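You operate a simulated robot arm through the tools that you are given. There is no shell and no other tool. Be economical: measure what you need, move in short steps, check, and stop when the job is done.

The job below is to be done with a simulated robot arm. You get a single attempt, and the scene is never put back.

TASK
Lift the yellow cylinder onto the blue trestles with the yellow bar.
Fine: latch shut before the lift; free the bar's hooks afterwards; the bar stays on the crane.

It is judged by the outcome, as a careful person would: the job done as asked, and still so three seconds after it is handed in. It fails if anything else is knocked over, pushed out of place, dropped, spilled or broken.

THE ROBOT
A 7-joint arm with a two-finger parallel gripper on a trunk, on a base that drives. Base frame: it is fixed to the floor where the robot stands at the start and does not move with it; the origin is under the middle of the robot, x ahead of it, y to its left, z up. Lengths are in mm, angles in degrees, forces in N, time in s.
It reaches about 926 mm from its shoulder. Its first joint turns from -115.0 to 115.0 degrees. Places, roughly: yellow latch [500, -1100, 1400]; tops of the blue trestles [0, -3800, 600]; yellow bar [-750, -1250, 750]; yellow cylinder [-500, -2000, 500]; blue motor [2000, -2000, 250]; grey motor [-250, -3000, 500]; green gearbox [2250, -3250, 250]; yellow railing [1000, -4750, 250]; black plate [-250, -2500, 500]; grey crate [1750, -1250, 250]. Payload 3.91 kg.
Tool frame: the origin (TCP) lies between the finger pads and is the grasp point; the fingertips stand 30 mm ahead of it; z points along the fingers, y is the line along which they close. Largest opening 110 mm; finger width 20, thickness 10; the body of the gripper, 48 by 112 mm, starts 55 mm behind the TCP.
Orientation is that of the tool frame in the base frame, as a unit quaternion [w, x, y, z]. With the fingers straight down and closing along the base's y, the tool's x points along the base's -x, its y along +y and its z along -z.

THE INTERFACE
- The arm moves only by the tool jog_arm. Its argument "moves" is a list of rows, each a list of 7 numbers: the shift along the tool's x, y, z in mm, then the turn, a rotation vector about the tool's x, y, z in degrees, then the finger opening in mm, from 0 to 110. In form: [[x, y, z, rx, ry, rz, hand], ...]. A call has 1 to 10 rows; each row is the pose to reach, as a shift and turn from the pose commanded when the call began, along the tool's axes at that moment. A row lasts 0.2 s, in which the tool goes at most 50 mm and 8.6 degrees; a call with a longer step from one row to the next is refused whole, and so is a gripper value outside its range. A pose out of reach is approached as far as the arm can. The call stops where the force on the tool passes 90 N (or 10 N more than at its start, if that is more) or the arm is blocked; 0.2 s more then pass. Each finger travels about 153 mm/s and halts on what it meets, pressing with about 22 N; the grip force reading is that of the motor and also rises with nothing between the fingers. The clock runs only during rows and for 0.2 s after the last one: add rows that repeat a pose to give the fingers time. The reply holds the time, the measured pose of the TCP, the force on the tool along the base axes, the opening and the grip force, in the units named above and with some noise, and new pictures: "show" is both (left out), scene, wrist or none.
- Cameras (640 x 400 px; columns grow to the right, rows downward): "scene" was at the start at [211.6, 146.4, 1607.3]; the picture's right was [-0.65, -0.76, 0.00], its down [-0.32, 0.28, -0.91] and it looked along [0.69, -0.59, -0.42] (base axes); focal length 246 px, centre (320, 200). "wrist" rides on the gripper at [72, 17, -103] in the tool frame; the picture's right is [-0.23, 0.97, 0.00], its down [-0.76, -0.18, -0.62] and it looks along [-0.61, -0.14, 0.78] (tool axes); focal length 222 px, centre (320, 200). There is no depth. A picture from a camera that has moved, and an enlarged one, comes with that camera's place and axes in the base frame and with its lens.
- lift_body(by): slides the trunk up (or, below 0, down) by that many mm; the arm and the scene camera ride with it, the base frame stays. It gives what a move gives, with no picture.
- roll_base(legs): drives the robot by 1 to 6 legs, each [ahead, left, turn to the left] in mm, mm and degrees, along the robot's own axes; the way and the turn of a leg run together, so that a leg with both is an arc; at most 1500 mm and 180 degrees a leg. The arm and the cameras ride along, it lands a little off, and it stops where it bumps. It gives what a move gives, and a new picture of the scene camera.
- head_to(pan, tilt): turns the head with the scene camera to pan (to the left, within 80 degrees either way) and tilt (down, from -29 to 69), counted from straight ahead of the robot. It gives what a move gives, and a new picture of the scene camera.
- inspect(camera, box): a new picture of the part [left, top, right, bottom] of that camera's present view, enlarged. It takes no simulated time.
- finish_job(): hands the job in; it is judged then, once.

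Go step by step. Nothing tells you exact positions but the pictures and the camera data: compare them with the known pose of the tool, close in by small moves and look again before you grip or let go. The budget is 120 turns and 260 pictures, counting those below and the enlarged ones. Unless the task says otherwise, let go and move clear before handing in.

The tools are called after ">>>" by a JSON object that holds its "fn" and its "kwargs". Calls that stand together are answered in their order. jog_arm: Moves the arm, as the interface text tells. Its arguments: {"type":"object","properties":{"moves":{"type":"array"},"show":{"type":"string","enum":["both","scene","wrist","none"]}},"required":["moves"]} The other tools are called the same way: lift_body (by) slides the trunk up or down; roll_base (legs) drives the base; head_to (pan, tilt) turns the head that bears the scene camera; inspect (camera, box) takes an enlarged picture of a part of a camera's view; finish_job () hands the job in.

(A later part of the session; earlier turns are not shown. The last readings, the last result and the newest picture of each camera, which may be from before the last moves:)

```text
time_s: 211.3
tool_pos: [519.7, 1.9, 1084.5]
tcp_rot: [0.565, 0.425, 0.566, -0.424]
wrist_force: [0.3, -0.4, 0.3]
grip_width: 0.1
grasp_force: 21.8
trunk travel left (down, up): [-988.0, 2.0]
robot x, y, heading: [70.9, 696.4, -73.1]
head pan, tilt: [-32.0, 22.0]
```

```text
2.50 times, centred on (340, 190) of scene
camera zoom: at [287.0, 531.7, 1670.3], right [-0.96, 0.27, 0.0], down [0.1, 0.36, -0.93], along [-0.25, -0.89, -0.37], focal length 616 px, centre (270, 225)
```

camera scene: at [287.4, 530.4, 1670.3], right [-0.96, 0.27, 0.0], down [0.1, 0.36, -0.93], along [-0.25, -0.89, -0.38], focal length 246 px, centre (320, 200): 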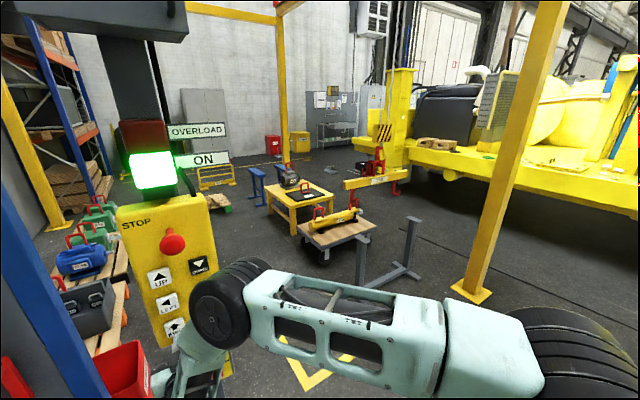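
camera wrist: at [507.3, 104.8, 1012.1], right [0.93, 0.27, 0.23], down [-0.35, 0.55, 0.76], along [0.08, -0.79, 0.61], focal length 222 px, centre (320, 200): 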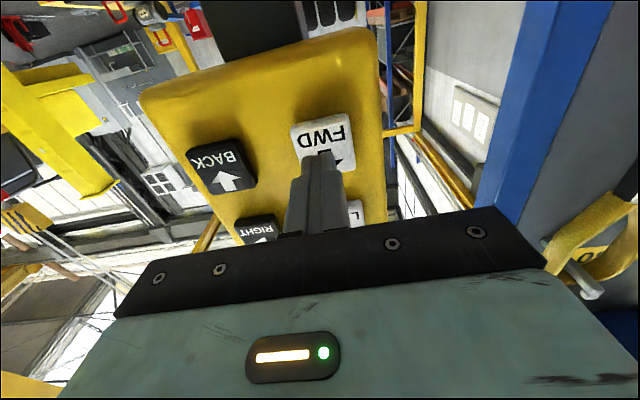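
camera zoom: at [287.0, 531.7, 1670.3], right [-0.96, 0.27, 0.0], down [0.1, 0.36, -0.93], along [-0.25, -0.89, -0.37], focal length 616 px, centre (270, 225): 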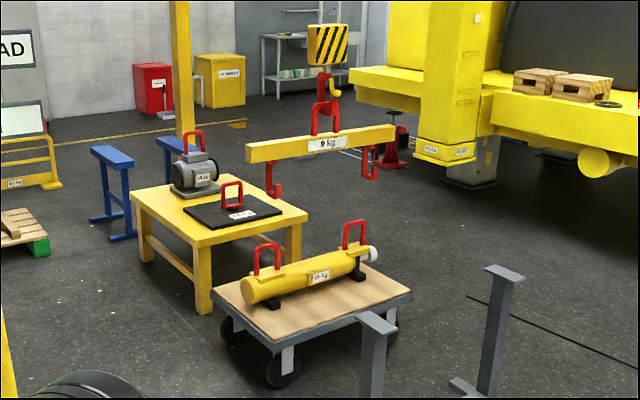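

The bar is now right above the cylinder, about 45 mm too far right. FWD ~130 more, then LEFT ~45.

>>> {"fn": "jog_arm", "kwargs": {"moves": [[0, 0, 41, 0, 0, 0, 0], [0, 0, 41, 0, 0, 0, 0], [0, 0, 41, 0, 0, 0, 0], [0, 0, 41, 0, 0, 0, 0], [0, 0, 41, 0, 0, 0, 0], [0, 0, 41, 0, 0, 0, 0], [0, 0, 41, 0, 0, 0, 0], [0, 0, 0, 0, 0, 0, 0], [-44, 0, 0, 0, 0, 0, 0], [-88, 0, 0, 0, 0, 0, 0]], "show": "none"}}

>>> {"fn": "jog_arm", "kwargs": {"moves": [[0, 0, 0, 0, 0, 0, 0], [0, 0, 41, 0, 0, 0, 0], [0, 0, 41, 0, 0, 0, 0], [0, 0, 41, 0, 0, 0, 0], [0, 0, 41, 0, 0, 0, 0], [0, 0, 41, 0, 0, 0, 0], [0, 0, 0, 0, 0, 0, 0], [0, 0, 0, 0, 0, 0, 0], [0, 0, 0, 0, 0, 0, 0]], "show": "none"}}

>>> {"fn": "inspect", "kwargs": {"camera": "scene", "box": [260, 110, 420, 270]}}

```text
time_s: 213.6
tool_pos: [520.1, 1.1, 1172.3]
tcp_rot: [0.565, 0.425, 0.566, -0.424]
wrist_force: [0.0, -1.3, -0.1]
grip_width: 0.0
grasp_force: 21.8
trunk travel left (down, up): [-988.0, 2.0]
robot x, y, heading: [77.1, 700.4, -73.5]
head pan, tilt: [-32.0, 22.0]
```

```text
time_s: 215.6
tool_pos: [519.8, 1.3, 1171.1]
tcp_rot: [0.566, 0.424, 0.566, -0.424]
wrist_force: [0.6, 0.3, -0.2]
grip_width: 0.0
grasp_force: 22.5
trunk travel left (down, up): [-988.0, 2.0]
robot x, y, heading: [72.5, 696.0, -73.2]
head pan, tilt: [-32.0, 22.0]
```

```text
2.50 times, centred on (340, 190) of scene
camera zoom: at [287.1, 531.6, 1670.3], right [-0.96, 0.27, 0.0], down [0.1, 0.36, -0.93], along [-0.25, -0.89, -0.37], focal length 616 px, centre (270, 225)
```

zoom: 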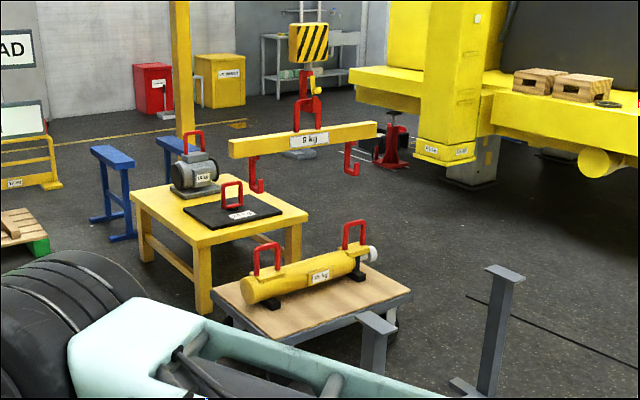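

Now lower. I press DOWN for ~150 mm and compare with the rings at closer height.

>>> {"fn": "jog_arm", "kwargs": {"moves": [[-32, -33, 0, 0, 0, 0, 0], [-64, -66, 0, 0, 0, 0, 0], [-89, -91, 0, 0, 0, 0, 0], [-89, -91, 0, 0, 0, 0, 0]], "show": "wrist"}}

>>> {"fn": "jog_arm", "kwargs": {"moves": [[0, 0, 41, 0, 0, 0, 0], [0, 0, 41, 0, 0, 0, 0], [0, 0, 41, 0, 0, 0, 0], [0, 0, 41, 0, 0, 0, 0], [0, 0, 41, 0, 0, 0, 0], [0, 0, 41, 0, 0, 0, 0], [0, 0, 41, 0, 0, 0, 0], [0, 0, 41, 0, 0, 0, 0], [0, 0, 41, 0, 0, 0, 0], [0, 0, 0, 0, 0, 0, 0]], "show": "none"}}

>>> {"fn": "inspect", "kwargs": {"camera": "scene", "box": [290, 130, 400, 240]}}

```text
time_s: 216.6
tool_pos: [433.0, -25.1, 1260.2]
tcp_rot: [0.566, 0.424, 0.566, -0.423]
wrist_force: [-0.5, -0.3, -0.2]
grip_width: 0.0
grasp_force: 21.6
trunk travel left (down, up): [-988.0, 2.0]
robot x, y, heading: [76.6, 693.4, -73.1]
head pan, tilt: [-32.0, 22.0]
camera wrist: at [419.8, 78.8, 1188.1], right [0.93, 0.27, 0.23], down [-0.35, 0.55, 0.76], along [0.08, -0.79, 0.61], focal length 222 px, centre (320, 200)
```

wrist: 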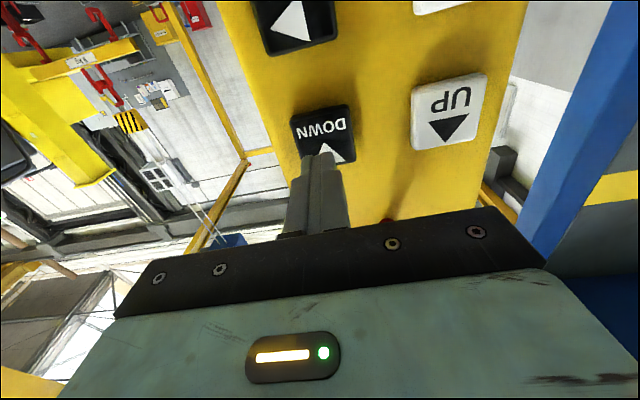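

```text
time_s: 218.8
tool_pos: [434.6, -28.3, 1262.2]
tcp_rot: [0.566, 0.425, 0.564, -0.425]
wrist_force: [-0.1, -0.2, -1.2]
grip_width: 0.0
grasp_force: 22.3
trunk travel left (down, up): [-988.0, 2.0]
robot x, y, heading: [72.5, 697.2, -73.4]
head pan, tilt: [-32.0, 22.0]
```

```text
3.64 times, centred on (345, 185) of scene
camera zoom: at [287.3, 530.5, 1670.4], right [-0.96, 0.27, 0.0], down [0.1, 0.36, -0.93], along [-0.25, -0.89, -0.38], focal length 896 px, centre (229, 254)
```

zoom: 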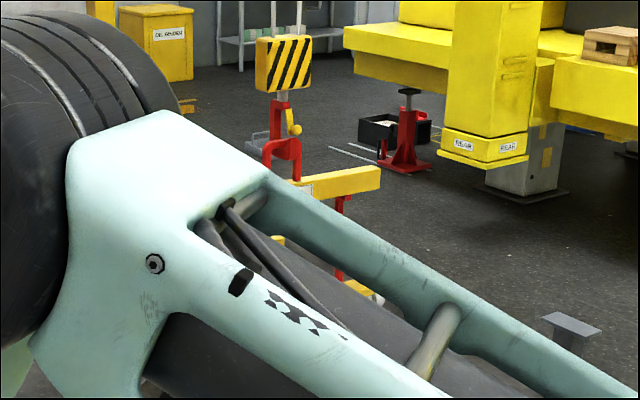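

>>> {"fn": "jog_arm", "kwargs": {"moves": [[44, 0, 0, 0, 0, 0, 0], [88, 0, 0, 0, 0, 0, 0], [132, 0, 0, 0, 0, 0, 0], [176, 0, 0, 0, 0, 0, 0], [176, 0, 0, 0, 0, 0, 0]], "show": "none"}}

>>> {"fn": "inspect", "kwargs": {"camera": "scene", "box": [280, 120, 400, 240]}}

```text
time_s: 219.9
tool_pos: [434.3, -26.2, 1085.4]
tcp_rot: [0.565, 0.425, 0.567, -0.423]
wrist_force: [0.2, 0.4, -0.6]
grip_width: 0.1
grasp_force: 22.2
trunk travel left (down, up): [-988.0, 2.0]
robot x, y, heading: [73.5, 697.4, -73.6]
head pan, tilt: [-32.0, 22.0]
```

```text
3.33 times, centred on (340, 180) of scene
camera zoom: at [287.1, 531.6, 1670.3], right [-0.96, 0.27, 0.0], down [0.1, 0.36, -0.93], along [-0.25, -0.89, -0.37], focal length 821 px, centre (253, 267)
```

zoom: 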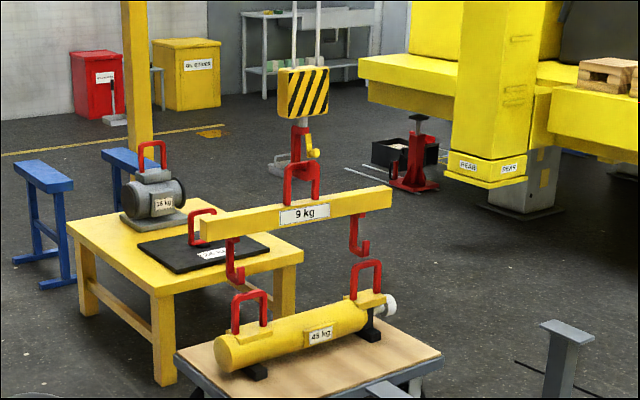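

The hooks are just behind (far side of) the rings with their bottoms near ring-top height. About 65 mm more DOWN.

>>> {"fn": "jog_arm", "kwargs": {"moves": [[-44, 0, 0, 0, 0, 0, 0], [-88, 0, 0, 0, 0, 0, 0], [-132, 0, 0, 0, 0, 0, 0], [-176, 0, 0, 0, 0, 0, 0], [-176, 0, 41, 0, 0, 0, 0], [-176, 0, 41, 0, 0, 0, 0], [-176, 0, 41, 0, 0, 0, 0], [-176, 0, 41, 0, 0, 0, 0], [-176, 0, 41, 0, 0, 0, 0], [-176, 0, 0, 0, 0, 0, 0]], "show": "none"}}

>>> {"fn": "jog_arm", "kwargs": {"moves": [[0, 0, 0, 0, 0, 0, 0], [44, 0, 0, 0, 0, 0, 0], [88, 0, 0, 0, 0, 0, 0], [132, 0, 0, 0, 0, 0, 0], [176, 0, 0, 0, 0, 0, 0], [176, 0, 0, 0, 0, 0, 0]], "show": "none"}}

>>> {"fn": "inspect", "kwargs": {"camera": "scene", "box": [300, 150, 380, 230]}}

```text
time_s: 222.2
tool_pos: [432.2, -28.6, 1261.2]
tcp_rot: [0.566, 0.425, 0.564, -0.425]
wrist_force: [0.2, -0.2, -0.5]
grip_width: 0.0
grasp_force: 21.7
trunk travel left (down, up): [-988.0, 2.0]
robot x, y, heading: [75.2, 698.7, -73.6]
head pan, tilt: [-32.0, 22.0]
```

```text
time_s: 223.6
tool_pos: [431.2, -24.4, 1086.1]
tcp_rot: [0.565, 0.426, 0.566, -0.424]
wrist_force: [-0.7, 0.8, 0.2]
grip_width: 0.0
grasp_force: 21.9
trunk travel left (down, up): [-988.0, 2.0]
robot x, y, heading: [79.9, 692.3, -73.3]
head pan, tilt: [-32.0, 22.0]
```

```text
5.00 times, centred on (340, 190) of scene
camera zoom: at [287.1, 531.5, 1670.3], right [-0.96, 0.27, 0.0], down [0.1, 0.36, -0.93], along [-0.25, -0.89, -0.37], focal length 1232 px, centre (220, 250)
```

zoom: 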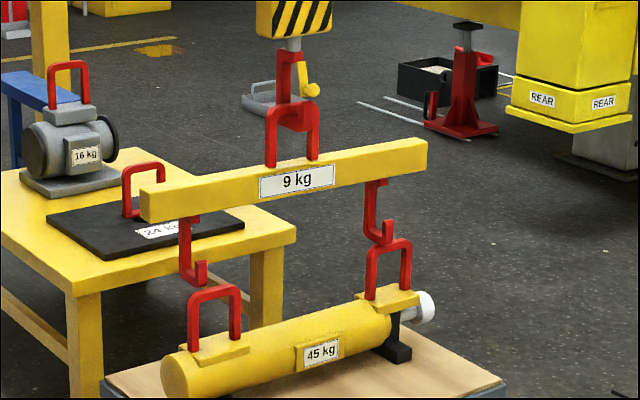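

>>> {"fn": "jog_arm", "kwargs": {"moves": [[-44, 0, 0, 0, 0, 0, 0], [-88, 0, 0, 0, 0, 0, 0], [-132, 0, 0, 0, 0, 0, 0], [-176, 0, 6, 0, 0, 0, 0], [-176, 0, 41, 0, 0, 0, 0], [-176, 0, 41, 0, 0, 0, 0], [-176, 0, 41, 0, 0, 0, 0], [-176, 0, 41, 0, 0, 0, 0], [-176, 0, 41, 0, 0, 0, 0], [-176, 0, 41, 0, 0, 0, 0]], "show": "none"}}

>>> {"fn": "jog_arm", "kwargs": {"moves": [[0, 0, -41, 0, 0, 0, 0], [0, 0, -41, 0, 0, 0, 0], [44, 0, -41, 0, 0, 0, 0], [88, 0, -41, 0, 0, 0, 0], [132, 0, -41, 0, 0, 0, 0], [176, 0, -41, 0, 0, 0, 0], [176, 0, -41, 0, 0, 0, 0]], "show": "none"}}

>>> {"fn": "inspect", "kwargs": {"camera": "scene", "box": [300, 150, 380, 230]}}

```text
time_s: 225.8
tool_pos: [446.2, -62.5, 1259.1]
tcp_rot: [0.565, 0.425, 0.567, -0.423]
wrist_force: [-9.3, 24.6, -7.2]
grip_width: 0.0
grasp_force: 21.9
trunk travel left (down, up): [-988.0, 2.0]
robot x, y, heading: [76.3, 697.1, -73.4]
head pan, tilt: [-32.0, 22.0]
```

```text
time_s: 227.3
tool_pos: [433.5, -25.0, 1084.5]
tcp_rot: [0.565, 0.425, 0.566, -0.424]
wrist_force: [-0.9, 0.0, -0.4]
grip_width: 0.1
grasp_force: 21.7
trunk travel left (down, up): [-988.0, 2.0]
robot x, y, heading: [72.6, 694.0, -73.4]
head pan, tilt: [-32.0, 22.0]
```

```text
5.00 times, centred on (340, 190) of scene
camera zoom: at [287.1, 531.6, 1670.3], right [-0.96, 0.27, 0.0], down [0.1, 0.36, -0.93], along [-0.25, -0.89, -0.37], focal length 1232 px, centre (220, 250)
```

zoom: 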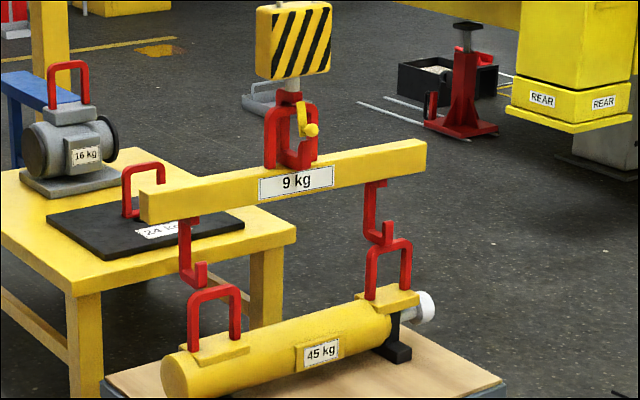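

The bar's hooks have come to rest on top of the cylinder's rings, so it was too near in e2. I lift it back up ~150 mm and then go FWD ~100.

>>> {"fn": "jog_arm", "kwargs": {"moves": [[-40, 22, 0, 0, 0, 0, 0], [-80, 44, 0, 0, 0, 0, 0], [-120, 66, 0, 0, 0, 0, 0], [-160, 86, 0, 0, 0, 0, 0], [-176, 91, 0, 0, 0, 0, 0], [-176, 91, 0, 0, 0, 0, 0]], "show": "none"}}

>>> {"fn": "jog_arm", "kwargs": {"moves": [[0, 0, 41, 0, 0, 0, 0], [0, 0, 41, 0, 0, 0, 0], [0, 0, 41, 0, 0, 0, 0], [0, 0, 41, 0, 0, 0, 0], [0, 0, 41, 0, 0, 0, 0], [0, 0, 41, 0, 0, 0, 0], [0, 0, 41, 0, 0, 0, 0], [0, 0, 41, 0, 0, 0, 0], [0, 0, 41, 0, 0, 0, 0], [0, 0, 0, 0, 0, 0, 0]], "show": "none"}}

>>> {"fn": "jog_arm", "kwargs": {"moves": [[44, 0, 0, 0, 0, 0, 0], [88, 0, 0, 0, 0, 0, 0], [132, 0, 0, 0, 0, 0, 0], [176, 0, 0, 0, 0, 0, 0], [176, 0, 0, 0, 0, 0, 0]], "show": "none"}}

>>> {"fn": "inspect", "kwargs": {"camera": "scene", "box": [300, 140, 380, 230]}}

```text
time_s: 228.8
tool_pos: [520.9, 1.9, 1262.4]
tcp_rot: [0.565, 0.425, 0.566, -0.424]
wrist_force: [0.0, -0.3, -0.1]
grip_width: 0.1
grasp_force: 22.1
trunk travel left (down, up): [-988.0, 2.0]
robot x, y, heading: [75.3, 700.3, -73.6]
head pan, tilt: [-32.0, 22.0]
```

```text
time_s: 230.9
tool_pos: [519.0, -0.9, 1265.3]
tcp_rot: [0.567, 0.425, 0.563, -0.426]
wrist_force: [0.1, -0.8, -0.8]
grip_width: 0.0
grasp_force: 22.5
trunk travel left (down, up): [-988.0, 2.0]
robot x, y, heading: [77.4, 699.0, -73.8]
head pan, tilt: [-32.0, 22.0]
```

```text
time_s: 232.2
tool_pos: [519.7, 3.5, 1085.4]
tcp_rot: [0.566, 0.424, 0.567, -0.423]
wrist_force: [-0.8, -0.2, -0.6]
grip_width: 0.1
grasp_force: 21.8
trunk travel left (down, up): [-988.0, 2.0]
robot x, y, heading: [74.6, 696.2, -73.4]
head pan, tilt: [-32.0, 22.0]
```

```text
4.44 times, centred on (340, 185) of scene
camera zoom: at [287.1, 531.6, 1670.3], right [-0.96, 0.27, 0.0], down [0.1, 0.36, -0.93], along [-0.25, -0.89, -0.37], focal length 1095 px, centre (231, 267)
```

zoom: 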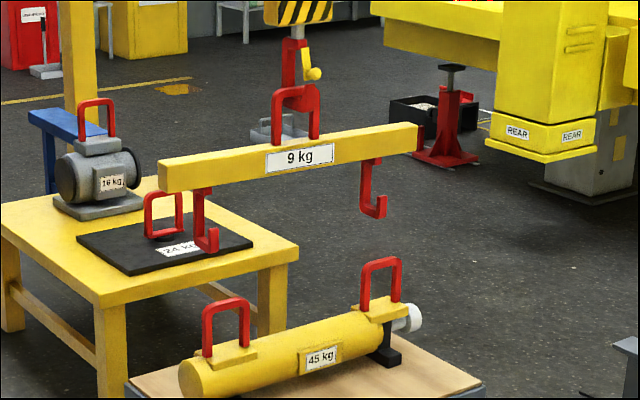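

Bar hangs again with latch shut. I do FWD ~95, RIGHT ~22, then lower.

>>> {"fn": "jog_arm", "kwargs": {"moves": [[0, 0, 41, 0, 0, 0, 0], [0, 0, 41, 0, 0, 0, 0], [0, 0, 41, 0, 0, 0, 0], [0, 0, 41, 0, 0, 0, 0], [0, 0, 41, 0, 0, 0, 0], [0, 0, 41, 0, 0, 0, 0], [0, 0, 41, 0, 0, 0, 0], [0, 0, 0, 0, 0, 0, 0], [-33, -33, 0, 0, 0, 0, 0], [-66, -66, 0, 0, 0, 0, 0]], "show": "none"}}

>>> {"fn": "jog_arm", "kwargs": {"moves": [[-22, -25, 0, 0, 0, 0, 0], [-22, -25, 0, 0, 0, 0, 0], [-22, -25, 41, 0, 0, 0, 0], [-22, -25, 41, 0, 0, 0, 0], [-22, -25, 41, 0, 0, 0, 0], [-22, -25, 41, 0, 0, 0, 0], [-22, -25, 41, 0, 0, 0, 0], [-22, -25, 0, 0, 0, 0, 0], [-22, -25, 0, 0, 0, 0, 0]], "show": "none"}}

>>> {"fn": "inspect", "kwargs": {"camera": "scene", "box": [300, 140, 380, 230]}}

```text
time_s: 234.3
tool_pos: [458.0, -17.6, 1149.9]
tcp_rot: [0.565, 0.425, 0.566, -0.424]
wrist_force: [-0.2, -0.1, 0.2]
grip_width: 0.0
grasp_force: 21.9
trunk travel left (down, up): [-988.0, 2.0]
robot x, y, heading: [75.9, 696.6, -73.5]
head pan, tilt: [-32.0, 22.0]
```

```text
time_s: 236.3
tool_pos: [432.3, -26.1, 1172.5]
tcp_rot: [0.565, 0.426, 0.565, -0.424]
wrist_force: [-0.5, 0.1, -0.7]
grip_width: 0.0
grasp_force: 22.0
trunk travel left (down, up): [-988.0, 2.0]
robot x, y, heading: [74.0, 697.6, -73.4]
head pan, tilt: [-32.0, 22.0]
```

```text
4.44 times, centred on (340, 185) of scene
camera zoom: at [287.1, 531.5, 1670.3], right [-0.96, 0.27, 0.0], down [0.1, 0.36, -0.93], along [-0.25, -0.89, -0.37], focal length 1095 px, centre (231, 267)
```

zoom: 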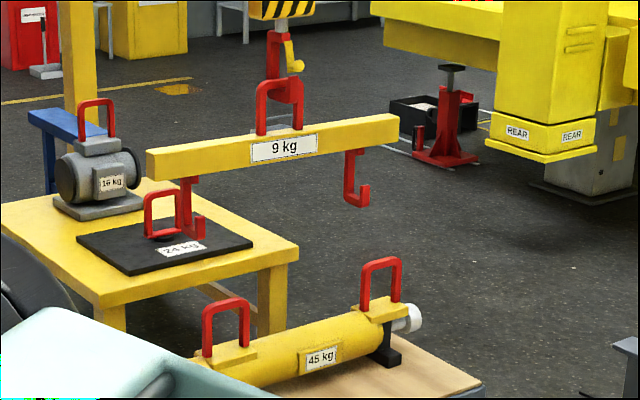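

>>> {"fn": "jog_arm", "kwargs": {"moves": [[-44, 0, 0, 0, 0, 0, 0], [-88, 0, 0, 0, 0, 0, 0], [-88, 0, 41, 0, 0, 0, 0], [-88, 0, 41, 0, 0, 0, 0], [-88, 0, 41, 0, 0, 0, 0], [-88, 0, 41, 0, 0, 0, 0], [-88, 0, 41, 0, 0, 0, 0], [-88, 0, 41, 0, 0, 0, 0], [-88, 0, 41, 0, 0, 0, 0], [-88, 0, 41, 0, 0, 0, 0]], "show": "none"}}

>>> {"fn": "jog_arm", "kwargs": {"moves": [[0, 0, -41, 0, 0, 0, 0], [44, 0, -41, 0, 0, 0, 0], [88, 0, -41, 0, 0, 0, 0], [132, 0, -41, 0, 0, 0, 0], [176, 0, -41, 0, 0, 0, 0], [176, 0, -41, 0, 0, 0, 0]], "show": "none"}}

>>> {"fn": "inspect", "kwargs": {"camera": "scene", "box": [300, 150, 380, 230]}}

```text
time_s: 238.6
tool_pos: [445.3, -61.6, 1259.8]
tcp_rot: [0.565, 0.425, 0.567, -0.423]
wrist_force: [-3.4, 14.7, -4.9]
grip_width: 0.0
grasp_force: 21.5
trunk travel left (down, up): [-988.0, 2.0]
robot x, y, heading: [75.1, 696.2, -73.2]
head pan, tilt: [-32.0, 22.0]
```

```text
time_s: 239.9
tool_pos: [432.7, -23.7, 1085.8]
tcp_rot: [0.566, 0.424, 0.567, -0.423]
wrist_force: [-0.4, 0.1, 0.9]
grip_width: 0.0
grasp_force: 21.8
trunk travel left (down, up): [-988.0, 2.0]
robot x, y, heading: [72.4, 696.6, -73.4]
head pan, tilt: [-32.0, 22.0]
```

```text
5.00 times, centred on (340, 190) of scene
camera zoom: at [287.1, 531.5, 1670.3], right [-0.96, 0.27, 0.0], down [0.1, 0.36, -0.93], along [-0.25, -0.89, -0.37], focal length 1232 px, centre (220, 250)
```

zoom: 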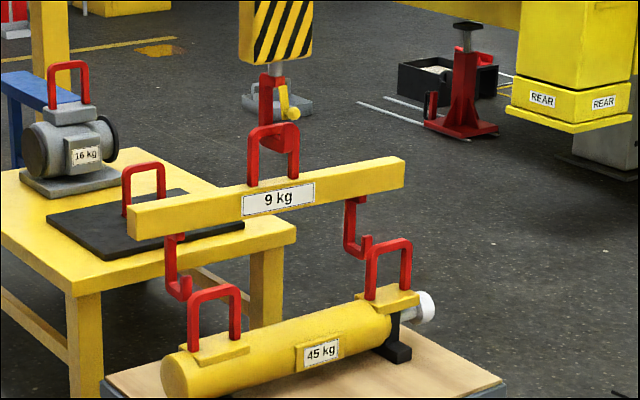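

Hooks are behind the rings at about the right level; lower ~20 mm more, then BACK.

>>> {"fn": "jog_arm", "kwargs": {"moves": [[-44, 0, 0, 0, 0, 0, 0], [-88, 0, 0, 0, 0, 0, 0], [-132, 0, 0, 0, 0, 0, 0], [-176, 0, 0, 0, 0, 0, 0], [-176, 0, 41, 0, 0, 0, 0], [-176, 0, 41, 0, 0, 0, 0], [-176, 0, 41, 0, 0, 0, 0], [-176, 0, 41, 0, 0, 0, 0], [-176, 0, 41, 0, 0, 0, 0], [-176, 0, 0, 0, 0, 0, 0]], "show": "none"}}

>>> {"fn": "jog_arm", "kwargs": {"moves": [[44, 0, 0, 0, 0, 0, 0], [88, 0, 0, 0, 0, 0, 0], [132, 0, 0, 0, 0, 0, 0], [176, 0, 0, 0, 0, 0, 0], [176, 0, 41, 0, 0, 0, 0], [176, 0, 41, 0, 0, 0, 0], [176, 0, 41, 0, 0, 0, 0], [176, 0, 41, 0, 0, 0, 0], [176, 0, 41, 0, 0, 0, 0], [176, 0, 0, 0, 0, 0, 0]], "show": "none"}}

>>> {"fn": "inspect", "kwargs": {"camera": "scene", "box": [300, 165, 370, 225]}}

```text
time_s: 242.2
tool_pos: [432.1, -26.0, 1263.3]
tcp_rot: [0.565, 0.425, 0.565, -0.424]
wrist_force: [-0.5, -0.1, -0.6]
grip_width: 0.1
grasp_force: 22.4
trunk travel left (down, up): [-988.0, 2.0]
robot x, y, heading: [77.8, 698.7, -73.3]
head pan, tilt: [-32.0, 22.0]
```

```text
time_s: 244.3
tool_pos: [432.4, -26.0, 1084.8]
tcp_rot: [0.566, 0.425, 0.566, -0.424]
wrist_force: [0.1, -1.4, 0.3]
grip_width: 0.1
grasp_force: 21.6
trunk travel left (down, up): [-988.0, 2.0]
robot x, y, heading: [74.8, 695.5, -73.5]
head pan, tilt: [-32.0, 22.0]
```

```text
6.67 times, centred on (335, 195) of scene
camera zoom: at [287.1, 530.9, 1670.2], right [-0.96, 0.27, 0.0], down [0.1, 0.36, -0.93], along [-0.25, -0.89, -0.38], focal length 1643 px, centre (220, 233)
```

zoom: 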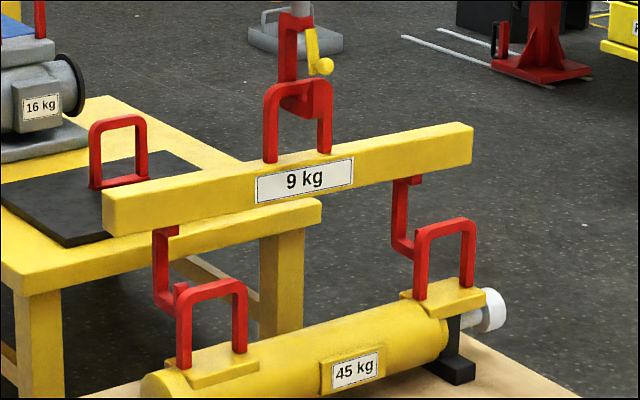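

Both hooks look aligned with their rings. I press BACK ~60 first and watch.

>>> {"fn": "jog_arm", "kwargs": {"moves": [[0, 0, 41, 0, 0, 0, 0], [0, 0, 41, 0, 0, 0, 0], [0, 0, 41, 0, 0, 0, 0], [0, 0, 41, 0, 0, 0, 0], [0, 0, 41, 0, 0, 0, 0], [0, 0, 41, 0, 0, 0, 0], [0, 0, 0, 0, 0, 0, 0], [0, 0, 0, 0, 0, 0, 0], [0, 0, 0, 0, 0, 0, 0], [0, 0, 0, 0, 0, 0, 0]], "show": "none"}}

>>> {"fn": "inspect", "kwargs": {"camera": "scene", "box": [305, 175, 365, 220]}}

```text
time_s: 246.6
tool_pos: [430.1, -23.4, 1085.1]
tcp_rot: [0.566, 0.424, 0.566, -0.424]
wrist_force: [-0.9, 0.8, 0.1]
grip_width: 0.1
grasp_force: 22.2
trunk travel left (down, up): [-988.0, 2.0]
robot x, y, heading: [76.5, 701.2, -73.4]
head pan, tilt: [-32.0, 22.0]
```

```text
8.89 times, centred on (335, 198) of scene
camera zoom: at [287.1, 531.6, 1670.3], right [-0.96, 0.27, 0.0], down [0.1, 0.36, -0.93], along [-0.25, -0.89, -0.37], focal length 2190 px, centre (187, 222)
```

zoom: 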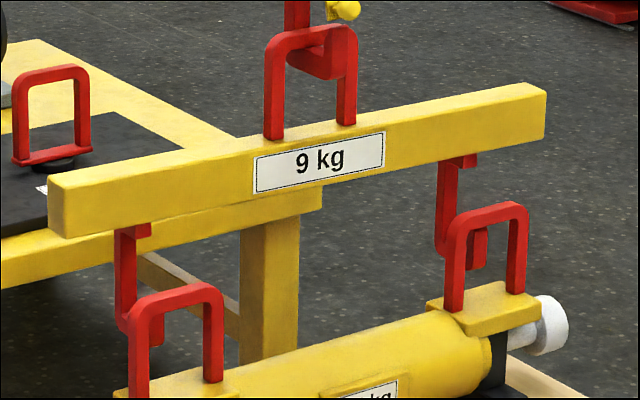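

Both tips now show inside their ring openings. Continue BACK ~55.

>>> {"fn": "jog_arm", "kwargs": {"moves": [[0, 0, 41, 0, 0, 0, 0], [0, 0, 41, 0, 0, 0, 0], [0, 0, 41, 0, 0, 0, 0], [0, 0, 41, 0, 0, 0, 0], [0, 0, 41, 0, 0, 0, 0], [0, 0, 0, 0, 0, 0, 0], [0, 0, 0, 0, 0, 0, 0], [0, 0, 0, 0, 0, 0, 0], [0, 0, 0, 0, 0, 0, 0]], "show": "none"}}

>>> {"fn": "inspect", "kwargs": {"camera": "scene", "box": [305, 175, 365, 220]}}

```text
time_s: 248.6
tool_pos: [434.3, -21.5, 1084.2]
tcp_rot: [0.565, 0.425, 0.566, -0.424]
wrist_force: [0.3, -0.4, -0.5]
grip_width: 0.0
grasp_force: 21.8
trunk travel left (down, up): [-988.0, 2.0]
robot x, y, heading: [73.9, 697.5, -73.3]
head pan, tilt: [-32.0, 22.0]
```

```text
8.89 times, centred on (335, 198) of scene
camera zoom: at [287.1, 531.6, 1670.3], right [-0.96, 0.27, 0.0], down [0.1, 0.36, -0.93], along [-0.25, -0.89, -0.37], focal length 2190 px, centre (187, 222)
```

zoom: 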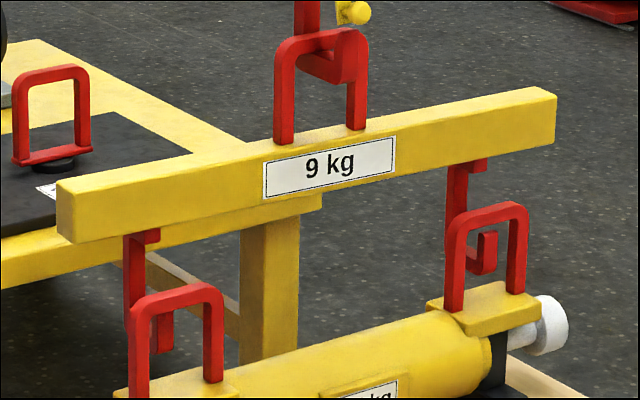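

>>> {"fn": "jog_arm", "kwargs": {"moves": [[0, 0, 41, 0, 0, 0, 0], [0, 0, 41, 0, 0, 0, 0], [0, 0, 41, 0, 0, 0, 0], [0, 0, 41, 0, 0, 0, 0], [0, 0, 41, 0, 0, 0, 0], [0, 0, 0, 0, 0, 0, 0], [0, 0, 0, 0, 0, 0, 0], [0, 0, 0, 0, 0, 0, 0], [0, 0, 0, 0, 0, 0, 0]], "show": "none"}}

>>> {"fn": "inspect", "kwargs": {"camera": "scene", "box": [305, 175, 365, 220]}}

```text
time_s: 250.6
tool_pos: [434.0, -23.9, 1084.5]
tcp_rot: [0.566, 0.424, 0.567, -0.423]
wrist_force: [-1.1, 0.1, 1.1]
grip_width: 0.2
grasp_force: 21.7
trunk travel left (down, up): [-988.0, 2.0]
robot x, y, heading: [74.1, 698.2, -73.6]
head pan, tilt: [-32.0, 22.0]
```

```text
8.89 times, centred on (335, 198) of scene
camera zoom: at [287.1, 531.6, 1670.3], right [-0.96, 0.27, 0.0], down [0.1, 0.36, -0.93], along [-0.25, -0.89, -0.37], focal length 2190 px, centre (187, 222)
```

zoom: 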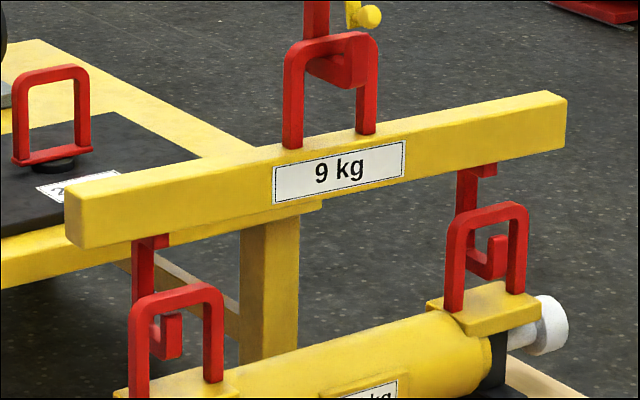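

>>> {"fn": "jog_arm", "kwargs": {"moves": [[0, 0, 41, 0, 0, 0, 0], [0, 0, 41, 0, 0, 0, 0], [0, 0, 41, 0, 0, 0, 0], [0, 0, 41, 0, 0, 0, 0], [0, 0, 0, 0, 0, 0, 0], [0, 0, 0, 0, 0, 0, 0], [0, 0, 0, 0, 0, 0, 0]], "show": "none"}}

>>> {"fn": "inspect", "kwargs": {"camera": "scene", "box": [340, 185, 365, 210]}}

>>> {"fn": "inspect", "kwargs": {"camera": "scene", "box": [310, 195, 335, 220]}}

```text
time_s: 252.2
tool_pos: [430.8, -25.1, 1084.6]
tcp_rot: [0.565, 0.425, 0.566, -0.424]
wrist_force: [-0.7, 0.4, -0.4]
grip_width: 0.0
grasp_force: 21.9
trunk travel left (down, up): [-988.0, 2.0]
robot x, y, heading: [79.6, 698.2, -73.4]
head pan, tilt: [-32.0, 22.0]
```

```text
16.00 times, centred on (352, 198) of scene
camera zoom: at [287.1, 531.6, 1670.3], right [-0.96, 0.27, 0.0], down [0.1, 0.36, -0.93], along [-0.25, -0.89, -0.37], focal length 3943 px, centre (-200, 240)
```

zoom: 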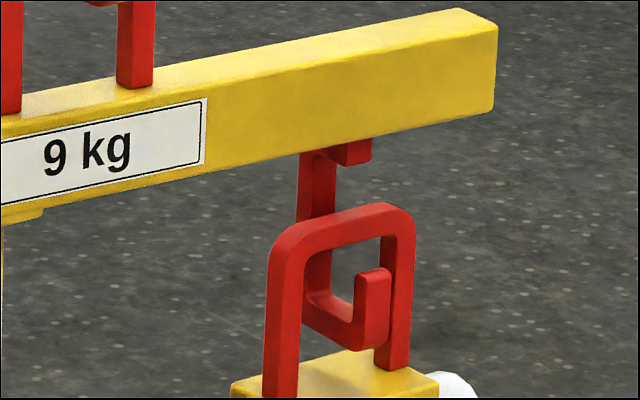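

```text
16.00 times, centred on (322, 208) of scene
camera zoom: at [287.1, 531.6, 1670.3], right [-0.96, 0.27, 0.0], down [0.1, 0.36, -0.93], along [-0.25, -0.89, -0.37], focal length 3943 px, centre (280, 80)
```

zoom: 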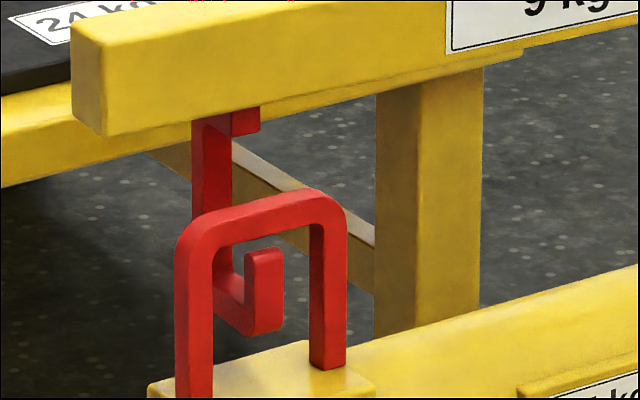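

The right tip is clearly through its ring; the left is just about there. A bit more BACK so the left passes too (bar will align itself).

>>> {"fn": "jog_arm", "kwargs": {"moves": [[0, 0, 41, 0, 0, 0, 0], [0, 0, 41, 0, 0, 0, 0], [0, 0, 41, 0, 0, 0, 0], [0, 0, 41, 0, 0, 0, 0], [0, 0, 41, 0, 0, 0, 0], [0, 0, 0, 0, 0, 0, 0], [0, 0, 0, 0, 0, 0, 0], [0, 0, 0, 0, 0, 0, 0]], "show": "none"}}

>>> {"fn": "inspect", "kwargs": {"camera": "scene", "box": [305, 175, 365, 220]}}

>>> {"fn": "inspect", "kwargs": {"camera": "scene", "box": [310, 195, 335, 220]}}

```text
time_s: 253.9
tool_pos: [431.5, -23.9, 1087.4]
tcp_rot: [0.565, 0.425, 0.566, -0.424]
wrist_force: [0.5, -0.8, -0.9]
grip_width: 0.0
grasp_force: 22.4
trunk travel left (down, up): [-988.0, 2.0]
robot x, y, heading: [75.9, 700.5, -73.3]
head pan, tilt: [-32.0, 22.0]
```

```text
8.89 times, centred on (335, 198) of scene
camera zoom: at [287.1, 531.6, 1670.3], right [-0.96, 0.27, 0.0], down [0.1, 0.36, -0.93], along [-0.25, -0.89, -0.37], focal length 2190 px, centre (187, 222)
```

zoom: 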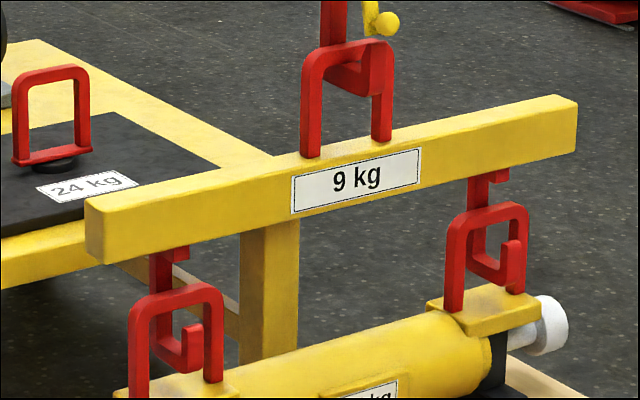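

```text
16.00 times, centred on (322, 208) of scene
camera zoom: at [287.1, 531.6, 1670.3], right [-0.96, 0.27, 0.0], down [0.1, 0.36, -0.93], along [-0.25, -0.89, -0.37], focal length 3943 px, centre (280, 80)
```

zoom: 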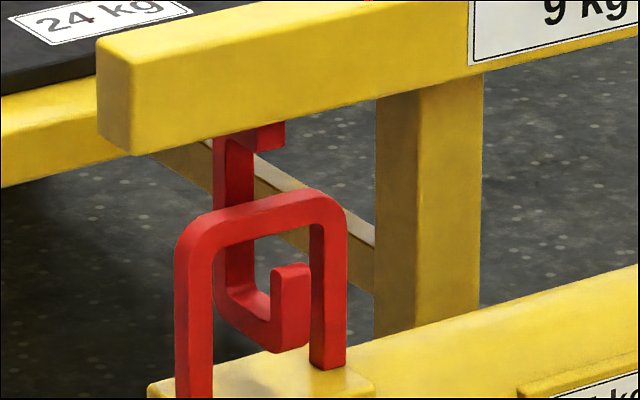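

Both hooks are through their rings and the bar has aligned. Now UP, gently at first.

>>> {"fn": "jog_arm", "kwargs": {"moves": [[-40, 22, 0, 0, 0, 0, 0], [-80, 44, 0, 0, 0, 0, 0], [-120, 66, 0, 0, 0, 0, 0], [-160, 86, 0, 0, 0, 0, 0], [-176, 91, 0, 0, 0, 0, 0], [-176, 91, 0, 0, 0, 0, 0]], "show": "none"}}

>>> {"fn": "jog_arm", "kwargs": {"moves": [[0, 0, 41, 0, 0, 0, 0], [0, 0, 41, 0, 0, 0, 0], [0, 0, 41, 0, 0, 0, 0], [0, 0, 41, 0, 0, 0, 0], [0, 0, 41, 0, 0, 0, 0], [0, 0, 41, 0, 0, 0, 0], [0, 0, 41, 0, 0, 0, 0], [0, 0, 0, 0, 0, 0, 0]], "show": "none"}}

>>> {"fn": "jog_arm", "kwargs": {"moves": [[44, 0, 0, 0, 0, 0, 0], [88, 0, 0, 0, 0, 0, 0], [132, 0, 0, 0, 0, 0, 0], [176, 0, 0, 0, 0, 0, 0], [176, 0, 0, 0, 0, 0, 0]], "show": "scene"}}

>>> {"fn": "inspect", "kwargs": {"camera": "scene", "box": [290, 140, 380, 230]}}

```text
time_s: 255.3
tool_pos: [521.4, 0.4, 1259.5]
tcp_rot: [0.564, 0.426, 0.566, -0.424]
wrist_force: [1.1, -0.3, -0.2]
grip_width: 0.1
grasp_force: 22.3
trunk travel left (down, up): [-988.0, 2.0]
robot x, y, heading: [75.0, 697.0, -73.6]
head pan, tilt: [-32.0, 22.0]
```

```text
time_s: 257.1
tool_pos: [522.1, -2.6, 1262.4]
tcp_rot: [0.567, 0.425, 0.563, -0.425]
wrist_force: [-0.7, -0.3, 0.1]
grip_width: 0.1
grasp_force: 22.2
trunk travel left (down, up): [-988.0, 2.0]
robot x, y, heading: [74.0, 698.9, -73.5]
head pan, tilt: [-32.0, 22.0]
```

```text
time_s: 258.4
tool_pos: [522.9, 2.5, 1084.3]
tcp_rot: [0.566, 0.424, 0.566, -0.423]
wrist_force: [-0.4, 1.2, 1.0]
grip_width: 0.1
grasp_force: 22.0
trunk travel left (down, up): [-988.0, 2.0]
robot x, y, heading: [75.1, 702.1, -73.4]
head pan, tilt: [-32.0, 22.0]
camera scene: at [287.1, 531.6, 1670.3], right [-0.96, 0.27, 0.0], down [0.1, 0.36, -0.93], along [-0.25, -0.89, -0.37], focal length 246 px, centre (320, 200)
```

scene: 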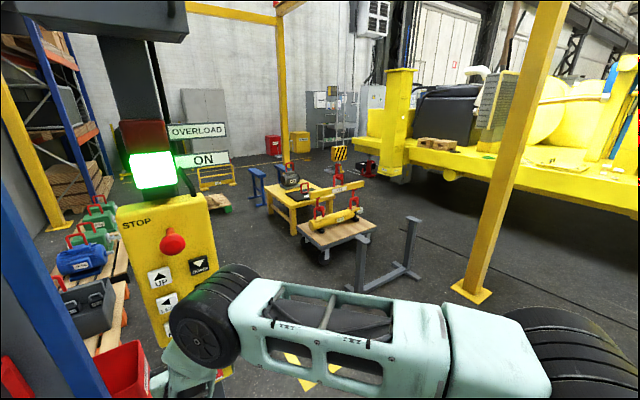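

```text
4.44 times, centred on (335, 185) of scene
camera zoom: at [287.1, 531.6, 1670.3], right [-0.96, 0.27, 0.0], down [0.1, 0.36, -0.93], along [-0.25, -0.89, -0.37], focal length 1095 px, centre (253, 267)
```

zoom: 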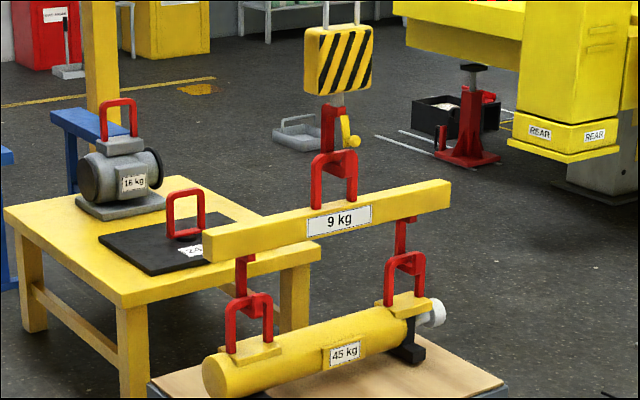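

Engaged. The path to the trestles goes over the motor (top ≈ z 830), so I lift about 570 mm.

>>> {"fn": "jog_arm", "kwargs": {"moves": [[-44, 0, 0, 0, 0, 0, 0], [-88, 0, 0, 0, 0, 0, 0], [-132, 0, 0, 0, 0, 0, 0], [-176, 0, 0, 0, 0, 0, 0], [-176, 0, 42, 0, 0, 0, 0], [-176, 0, 42, 0, 0, 0, 0], [-176, 0, 42, 0, 0, 0, 0], [-176, 0, 42, 0, 0, 0, 0], [-176, 0, 42, 0, 0, 0, 0], [-176, 0, 42, 0, 0, 0, 0]], "show": "none"}}

>>> {"fn": "jog_arm", "kwargs": {"moves": [[0, 0, 0, 0, 0, 0, 0], [0, 0, 0, 0, 0, 0, 0], [0, 0, 0, 0, 0, 0, 0], [0, 0, 0, 0, 0, 0, 0], [0, 0, 0, 0, 0, 0, 0], [0, 0, 0, 0, 0, 0, 0], [0, 0, 0, 0, 0, 0, 0]], "show": "scene"}}

```text
time_s: 260.6
tool_pos: [533.3, -38.1, 1260.8]
tcp_rot: [0.565, 0.425, 0.567, -0.423]
wrist_force: [-13.9, 37.5, -9.4]
grip_width: 0.0
grasp_force: 22.0
trunk travel left (down, up): [-988.0, 2.0]
robot x, y, heading: [76.7, 698.5, -73.3]
head pan, tilt: [-32.0, 22.0]
```

```text
time_s: 262.1
tool_pos: [533.4, -36.1, 1261.9]
tcp_rot: [0.564, 0.425, 0.567, -0.423]
wrist_force: [-11.6, 39.5, -12.7]
grip_width: 0.0
grasp_force: 22.0
trunk travel left (down, up): [-988.0, 2.0]
robot x, y, heading: [74.3, 696.6, -73.6]
head pan, tilt: [-32.0, 22.0]
camera scene: at [286.6, 534.1, 1670.6], right [-0.96, 0.27, 0.0], down [0.1, 0.36, -0.93], along [-0.25, -0.89, -0.37], focal length 246 px, centre (320, 200)
```

scene: 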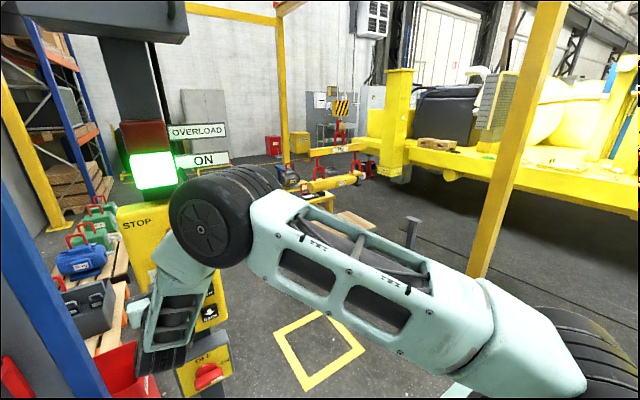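

Lifting smoothly, no overload. A bit more, then release and measure.

>>> {"fn": "jog_arm", "kwargs": {"moves": [[0, 0, 0, 0, 0, 0, 0], [0, 0, 0, 0, 0, 0, 0], [0, 0, 0, 0, 0, 0, 0], [0, 0, 0, 0, 0, 0, 0], [0, 0, 0, 0, 0, 0, 0], [0, 0, 0, 0, 0, 0, 0], [0, 0, -42, 0, 0, 0, 0], [0, 0, -42, 0, 0, 0, 0]], "show": "none"}}

>>> {"fn": "jog_arm", "kwargs": {"moves": [[44, 0, 0, 0, 0, 0, 0], [88, 0, 0, 0, 0, 0, 0], [132, 0, 0, 0, 0, 0, 0], [176, 0, 0, 0, 0, 0, 0], [176, 0, 0, 0, 0, 0, 0]], "show": "scene"}}

>>> {"fn": "inspect", "kwargs": {"camera": "scene", "box": [240, 80, 400, 240]}}

```text
time_s: 263.9
tool_pos: [523.8, 1.3, 1262.7]
tcp_rot: [0.567, 0.424, 0.565, -0.424]
wrist_force: [0.6, -0.3, 0.5]
grip_width: 0.1
grasp_force: 22.1
trunk travel left (down, up): [-988.0, 2.0]
robot x, y, heading: [78.1, 696.2, -73.4]
head pan, tilt: [-32.0, 22.0]
```

```text
time_s: 265.1
tool_pos: [522.8, 2.4, 1085.4]
tcp_rot: [0.565, 0.425, 0.566, -0.424]
wrist_force: [0.6, -1.2, -0.2]
grip_width: 0.3
grasp_force: 21.9
trunk travel left (down, up): [-988.0, 2.0]
robot x, y, heading: [77.2, 698.1, -73.2]
head pan, tilt: [-32.0, 22.0]
camera scene: at [287.1, 531.6, 1670.3], right [-0.96, 0.27, 0.0], down [0.1, 0.36, -0.93], along [-0.25, -0.89, -0.37], focal length 246 px, centre (320, 200)
```

scene: 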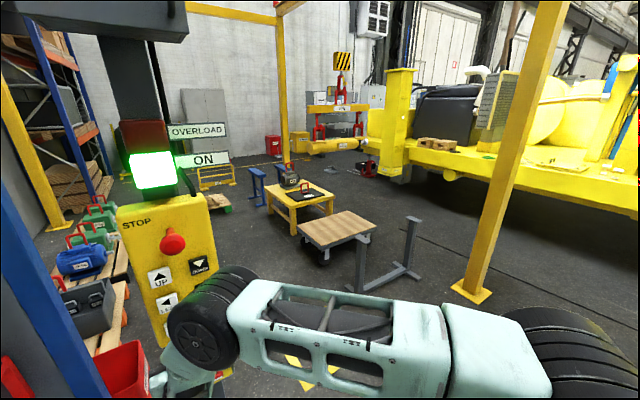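

```text
2.50 times, centred on (320, 160) of scene
camera zoom: at [287.1, 531.6, 1670.3], right [-0.96, 0.27, 0.0], down [0.1, 0.36, -0.93], along [-0.25, -0.89, -0.37], focal length 616 px, centre (320, 300)
```

zoom: 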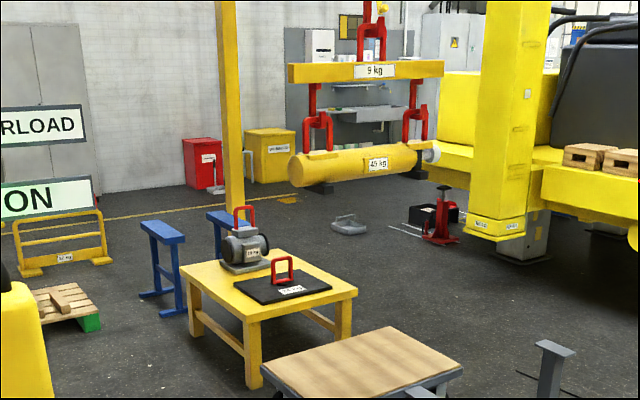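

The cylinder hangs level at z≈1160 (bottom). The trestles' centre computes to about (-10,-3845), top z≈510 → FWD ≈ 2045 mm and a little RIGHT. I hold FWD and watch.

>>> {"fn": "jog_arm", "kwargs": {"moves": [[0, 0, 36, 0, 0, 0, 0], [0, 0, 42, 0, 0, 0, 0], [0, 0, 42, 0, 0, 0, 0], [0, 0, 42, 0, 0, 0, 0], [0, 0, 42, 0, 0, 0, 0], [0, 0, 42, 0, 0, 0, 0], [0, 0, 42, 0, 0, 0, 0], [0, 0, 42, 0, 0, 0, 0], [0, 0, 42, 0, 0, 0, 0], [0, 0, 42, 0, 0, 0, 0]], "show": "none"}}

>>> {"fn": "jog_arm", "kwargs": {"moves": [[0, 0, 0, 0, 0, 0, 0], [0, 0, 0, 0, 0, 0, 0], [0, 0, 0, 0, 0, 0, 0], [0, 0, 0, 0, 0, 0, 0], [0, 0, 0, 0, 0, 0, 0], [0, 0, 0, 0, 0, 0, 0], [0, 0, 0, 0, 0, 0, 0], [0, 0, 0, 0, 0, 0, 0], [0, 0, 0, 0, 0, 0, 0], [0, 0, 0, 0, 0, 0, 0]], "show": "scene"}}

```text
time_s: 267.4
tool_pos: [534.4, -36.8, 1084.2]
tcp_rot: [0.565, 0.424, 0.567, -0.423]
wrist_force: [-9.0, 40.5, -7.7]
grip_width: 0.1
grasp_force: 22.4
trunk travel left (down, up): [-988.0, 2.0]
robot x, y, heading: [75.1, 699.1, -73.2]
head pan, tilt: [-32.0, 22.0]
```

```text
time_s: 269.6
tool_pos: [533.5, -37.4, 1085.4]
tcp_rot: [0.566, 0.424, 0.567, -0.423]
wrist_force: [-8.9, 41.5, -9.5]
grip_width: 0.0
grasp_force: 22.2
trunk travel left (down, up): [-988.0, 2.0]
robot x, y, heading: [74.1, 697.8, -73.1]
head pan, tilt: [-32.0, 22.0]
camera scene: at [286.8, 533.9, 1670.6], right [-0.96, 0.27, 0.0], down [0.1, 0.36, -0.93], along [-0.25, -0.89, -0.37], focal length 246 px, centre (320, 200)
```

scene: 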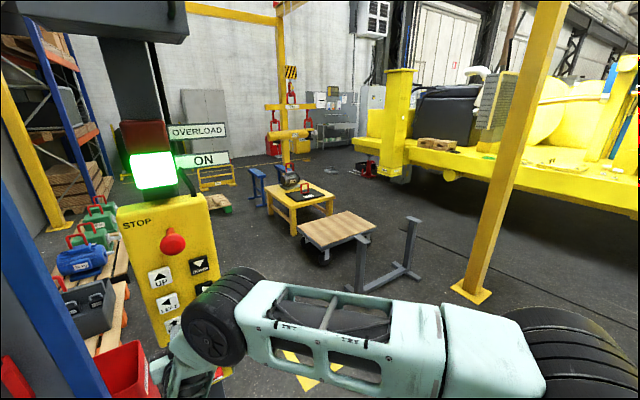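

>>> {"fn": "jog_arm", "kwargs": {"moves": [[0, 0, 0, 0, 0, 0, 0], [0, 0, 0, 0, 0, 0, 0], [0, 0, 0, 0, 0, 0, 0], [0, 0, 0, 0, 0, 0, 0], [0, 0, -42, 0, 0, 0, 0], [0, 0, -42, 0, 0, 0, 0], [0, 0, -42, 0, 0, 0, 0], [0, 0, -42, 0, 0, 0, 0], [0, 0, -42, 0, 0, 0, 0], [0, 0, -42, 0, 0, 0, 0]], "show": "none"}}

>>> {"fn": "inspect", "kwargs": {"camera": "scene", "box": [220, 50, 360, 220]}}

```text
time_s: 271.8
tool_pos: [522.6, 0.5, 1085.2]
tcp_rot: [0.566, 0.424, 0.567, -0.423]
wrist_force: [0.1, -0.3, -0.1]
grip_width: 0.0
grasp_force: 22.3
trunk travel left (down, up): [-988.0, 2.0]
robot x, y, heading: [75.9, 698.3, -73.3]
head pan, tilt: [-32.0, 22.0]
```

```text
2.35 times, centred on (290, 135) of scene
camera zoom: at [287.1, 531.7, 1670.3], right [-0.96, 0.27, 0.0], down [0.1, 0.36, -0.93], along [-0.25, -0.89, -0.37], focal length 580 px, centre (391, 353)
```

zoom: 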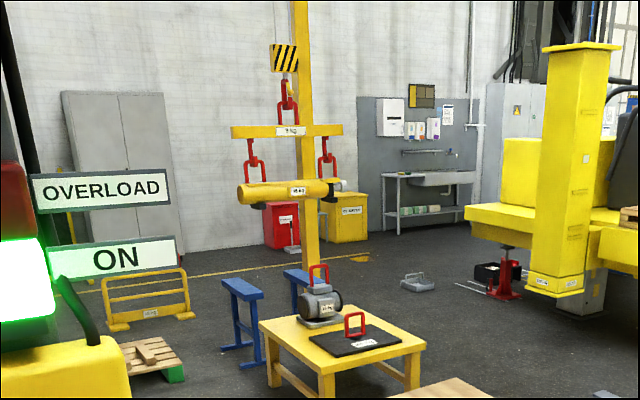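

Roughly 530 mm of FWD and ~50 mm RIGHT remain. One more FWD press.

>>> {"fn": "jog_arm", "kwargs": {"moves": [[0, 0, 42, 0, 0, 0, 0], [0, 0, 42, 0, 0, 0, 0], [0, 0, 42, 0, 0, 0, 0], [0, 0, 42, 0, 0, 0, 0], [0, 0, 42, 0, 0, 0, 0], [0, 0, 42, 0, 0, 0, 0], [0, 0, 42, 0, 0, 0, 0], [0, 0, 42, 0, 0, 0, 0], [0, 0, 42, 0, 0, 0, 0], [0, 0, 42, 0, 0, 0, 0]], "show": "none"}}

>>> {"fn": "jog_arm", "kwargs": {"moves": [[0, 0, -42, 0, 0, 0, 0], [-30, -30, -42, 0, 0, 0, 0], [-60, -60, -42, 0, 0, 0, 0], [-88, -91, -42, 0, 0, 0, 0], [-88, -91, -42, 0, 0, 0, 0], [-88, -91, -42, 0, 0, 0, 0], [-88, -91, -42, 0, 0, 0, 0]], "show": "none"}}

>>> {"fn": "inspect", "kwargs": {"camera": "scene", "box": [220, 50, 360, 220]}}

```text
time_s: 273.9
tool_pos: [533.8, -36.0, 1084.0]
tcp_rot: [0.565, 0.424, 0.568, -0.423]
wrist_force: [-8.5, 42.3, -9.9]
grip_width: 0.0
grasp_force: 21.8
trunk travel left (down, up): [-988.0, 2.0]
robot x, y, heading: [75.6, 699.5, -73.2]
head pan, tilt: [-32.0, 22.0]
```

```text
time_s: 275.6
tool_pos: [432.3, -25.4, 1170.8]
tcp_rot: [0.565, 0.425, 0.566, -0.424]
wrist_force: [-0.5, 0.5, 0.5]
grip_width: 0.0
grasp_force: 21.9
trunk travel left (down, up): [-988.0, 2.0]
robot x, y, heading: [73.9, 697.6, -73.5]
head pan, tilt: [-32.0, 22.0]
```

```text
2.35 times, centred on (290, 135) of scene
camera zoom: at [287.0, 531.6, 1670.3], right [-0.96, 0.27, 0.0], down [0.1, 0.36, -0.93], along [-0.25, -0.89, -0.37], focal length 580 px, centre (391, 353)
```

zoom: 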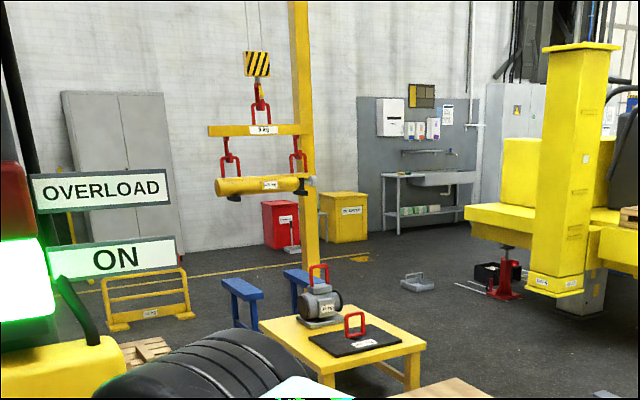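

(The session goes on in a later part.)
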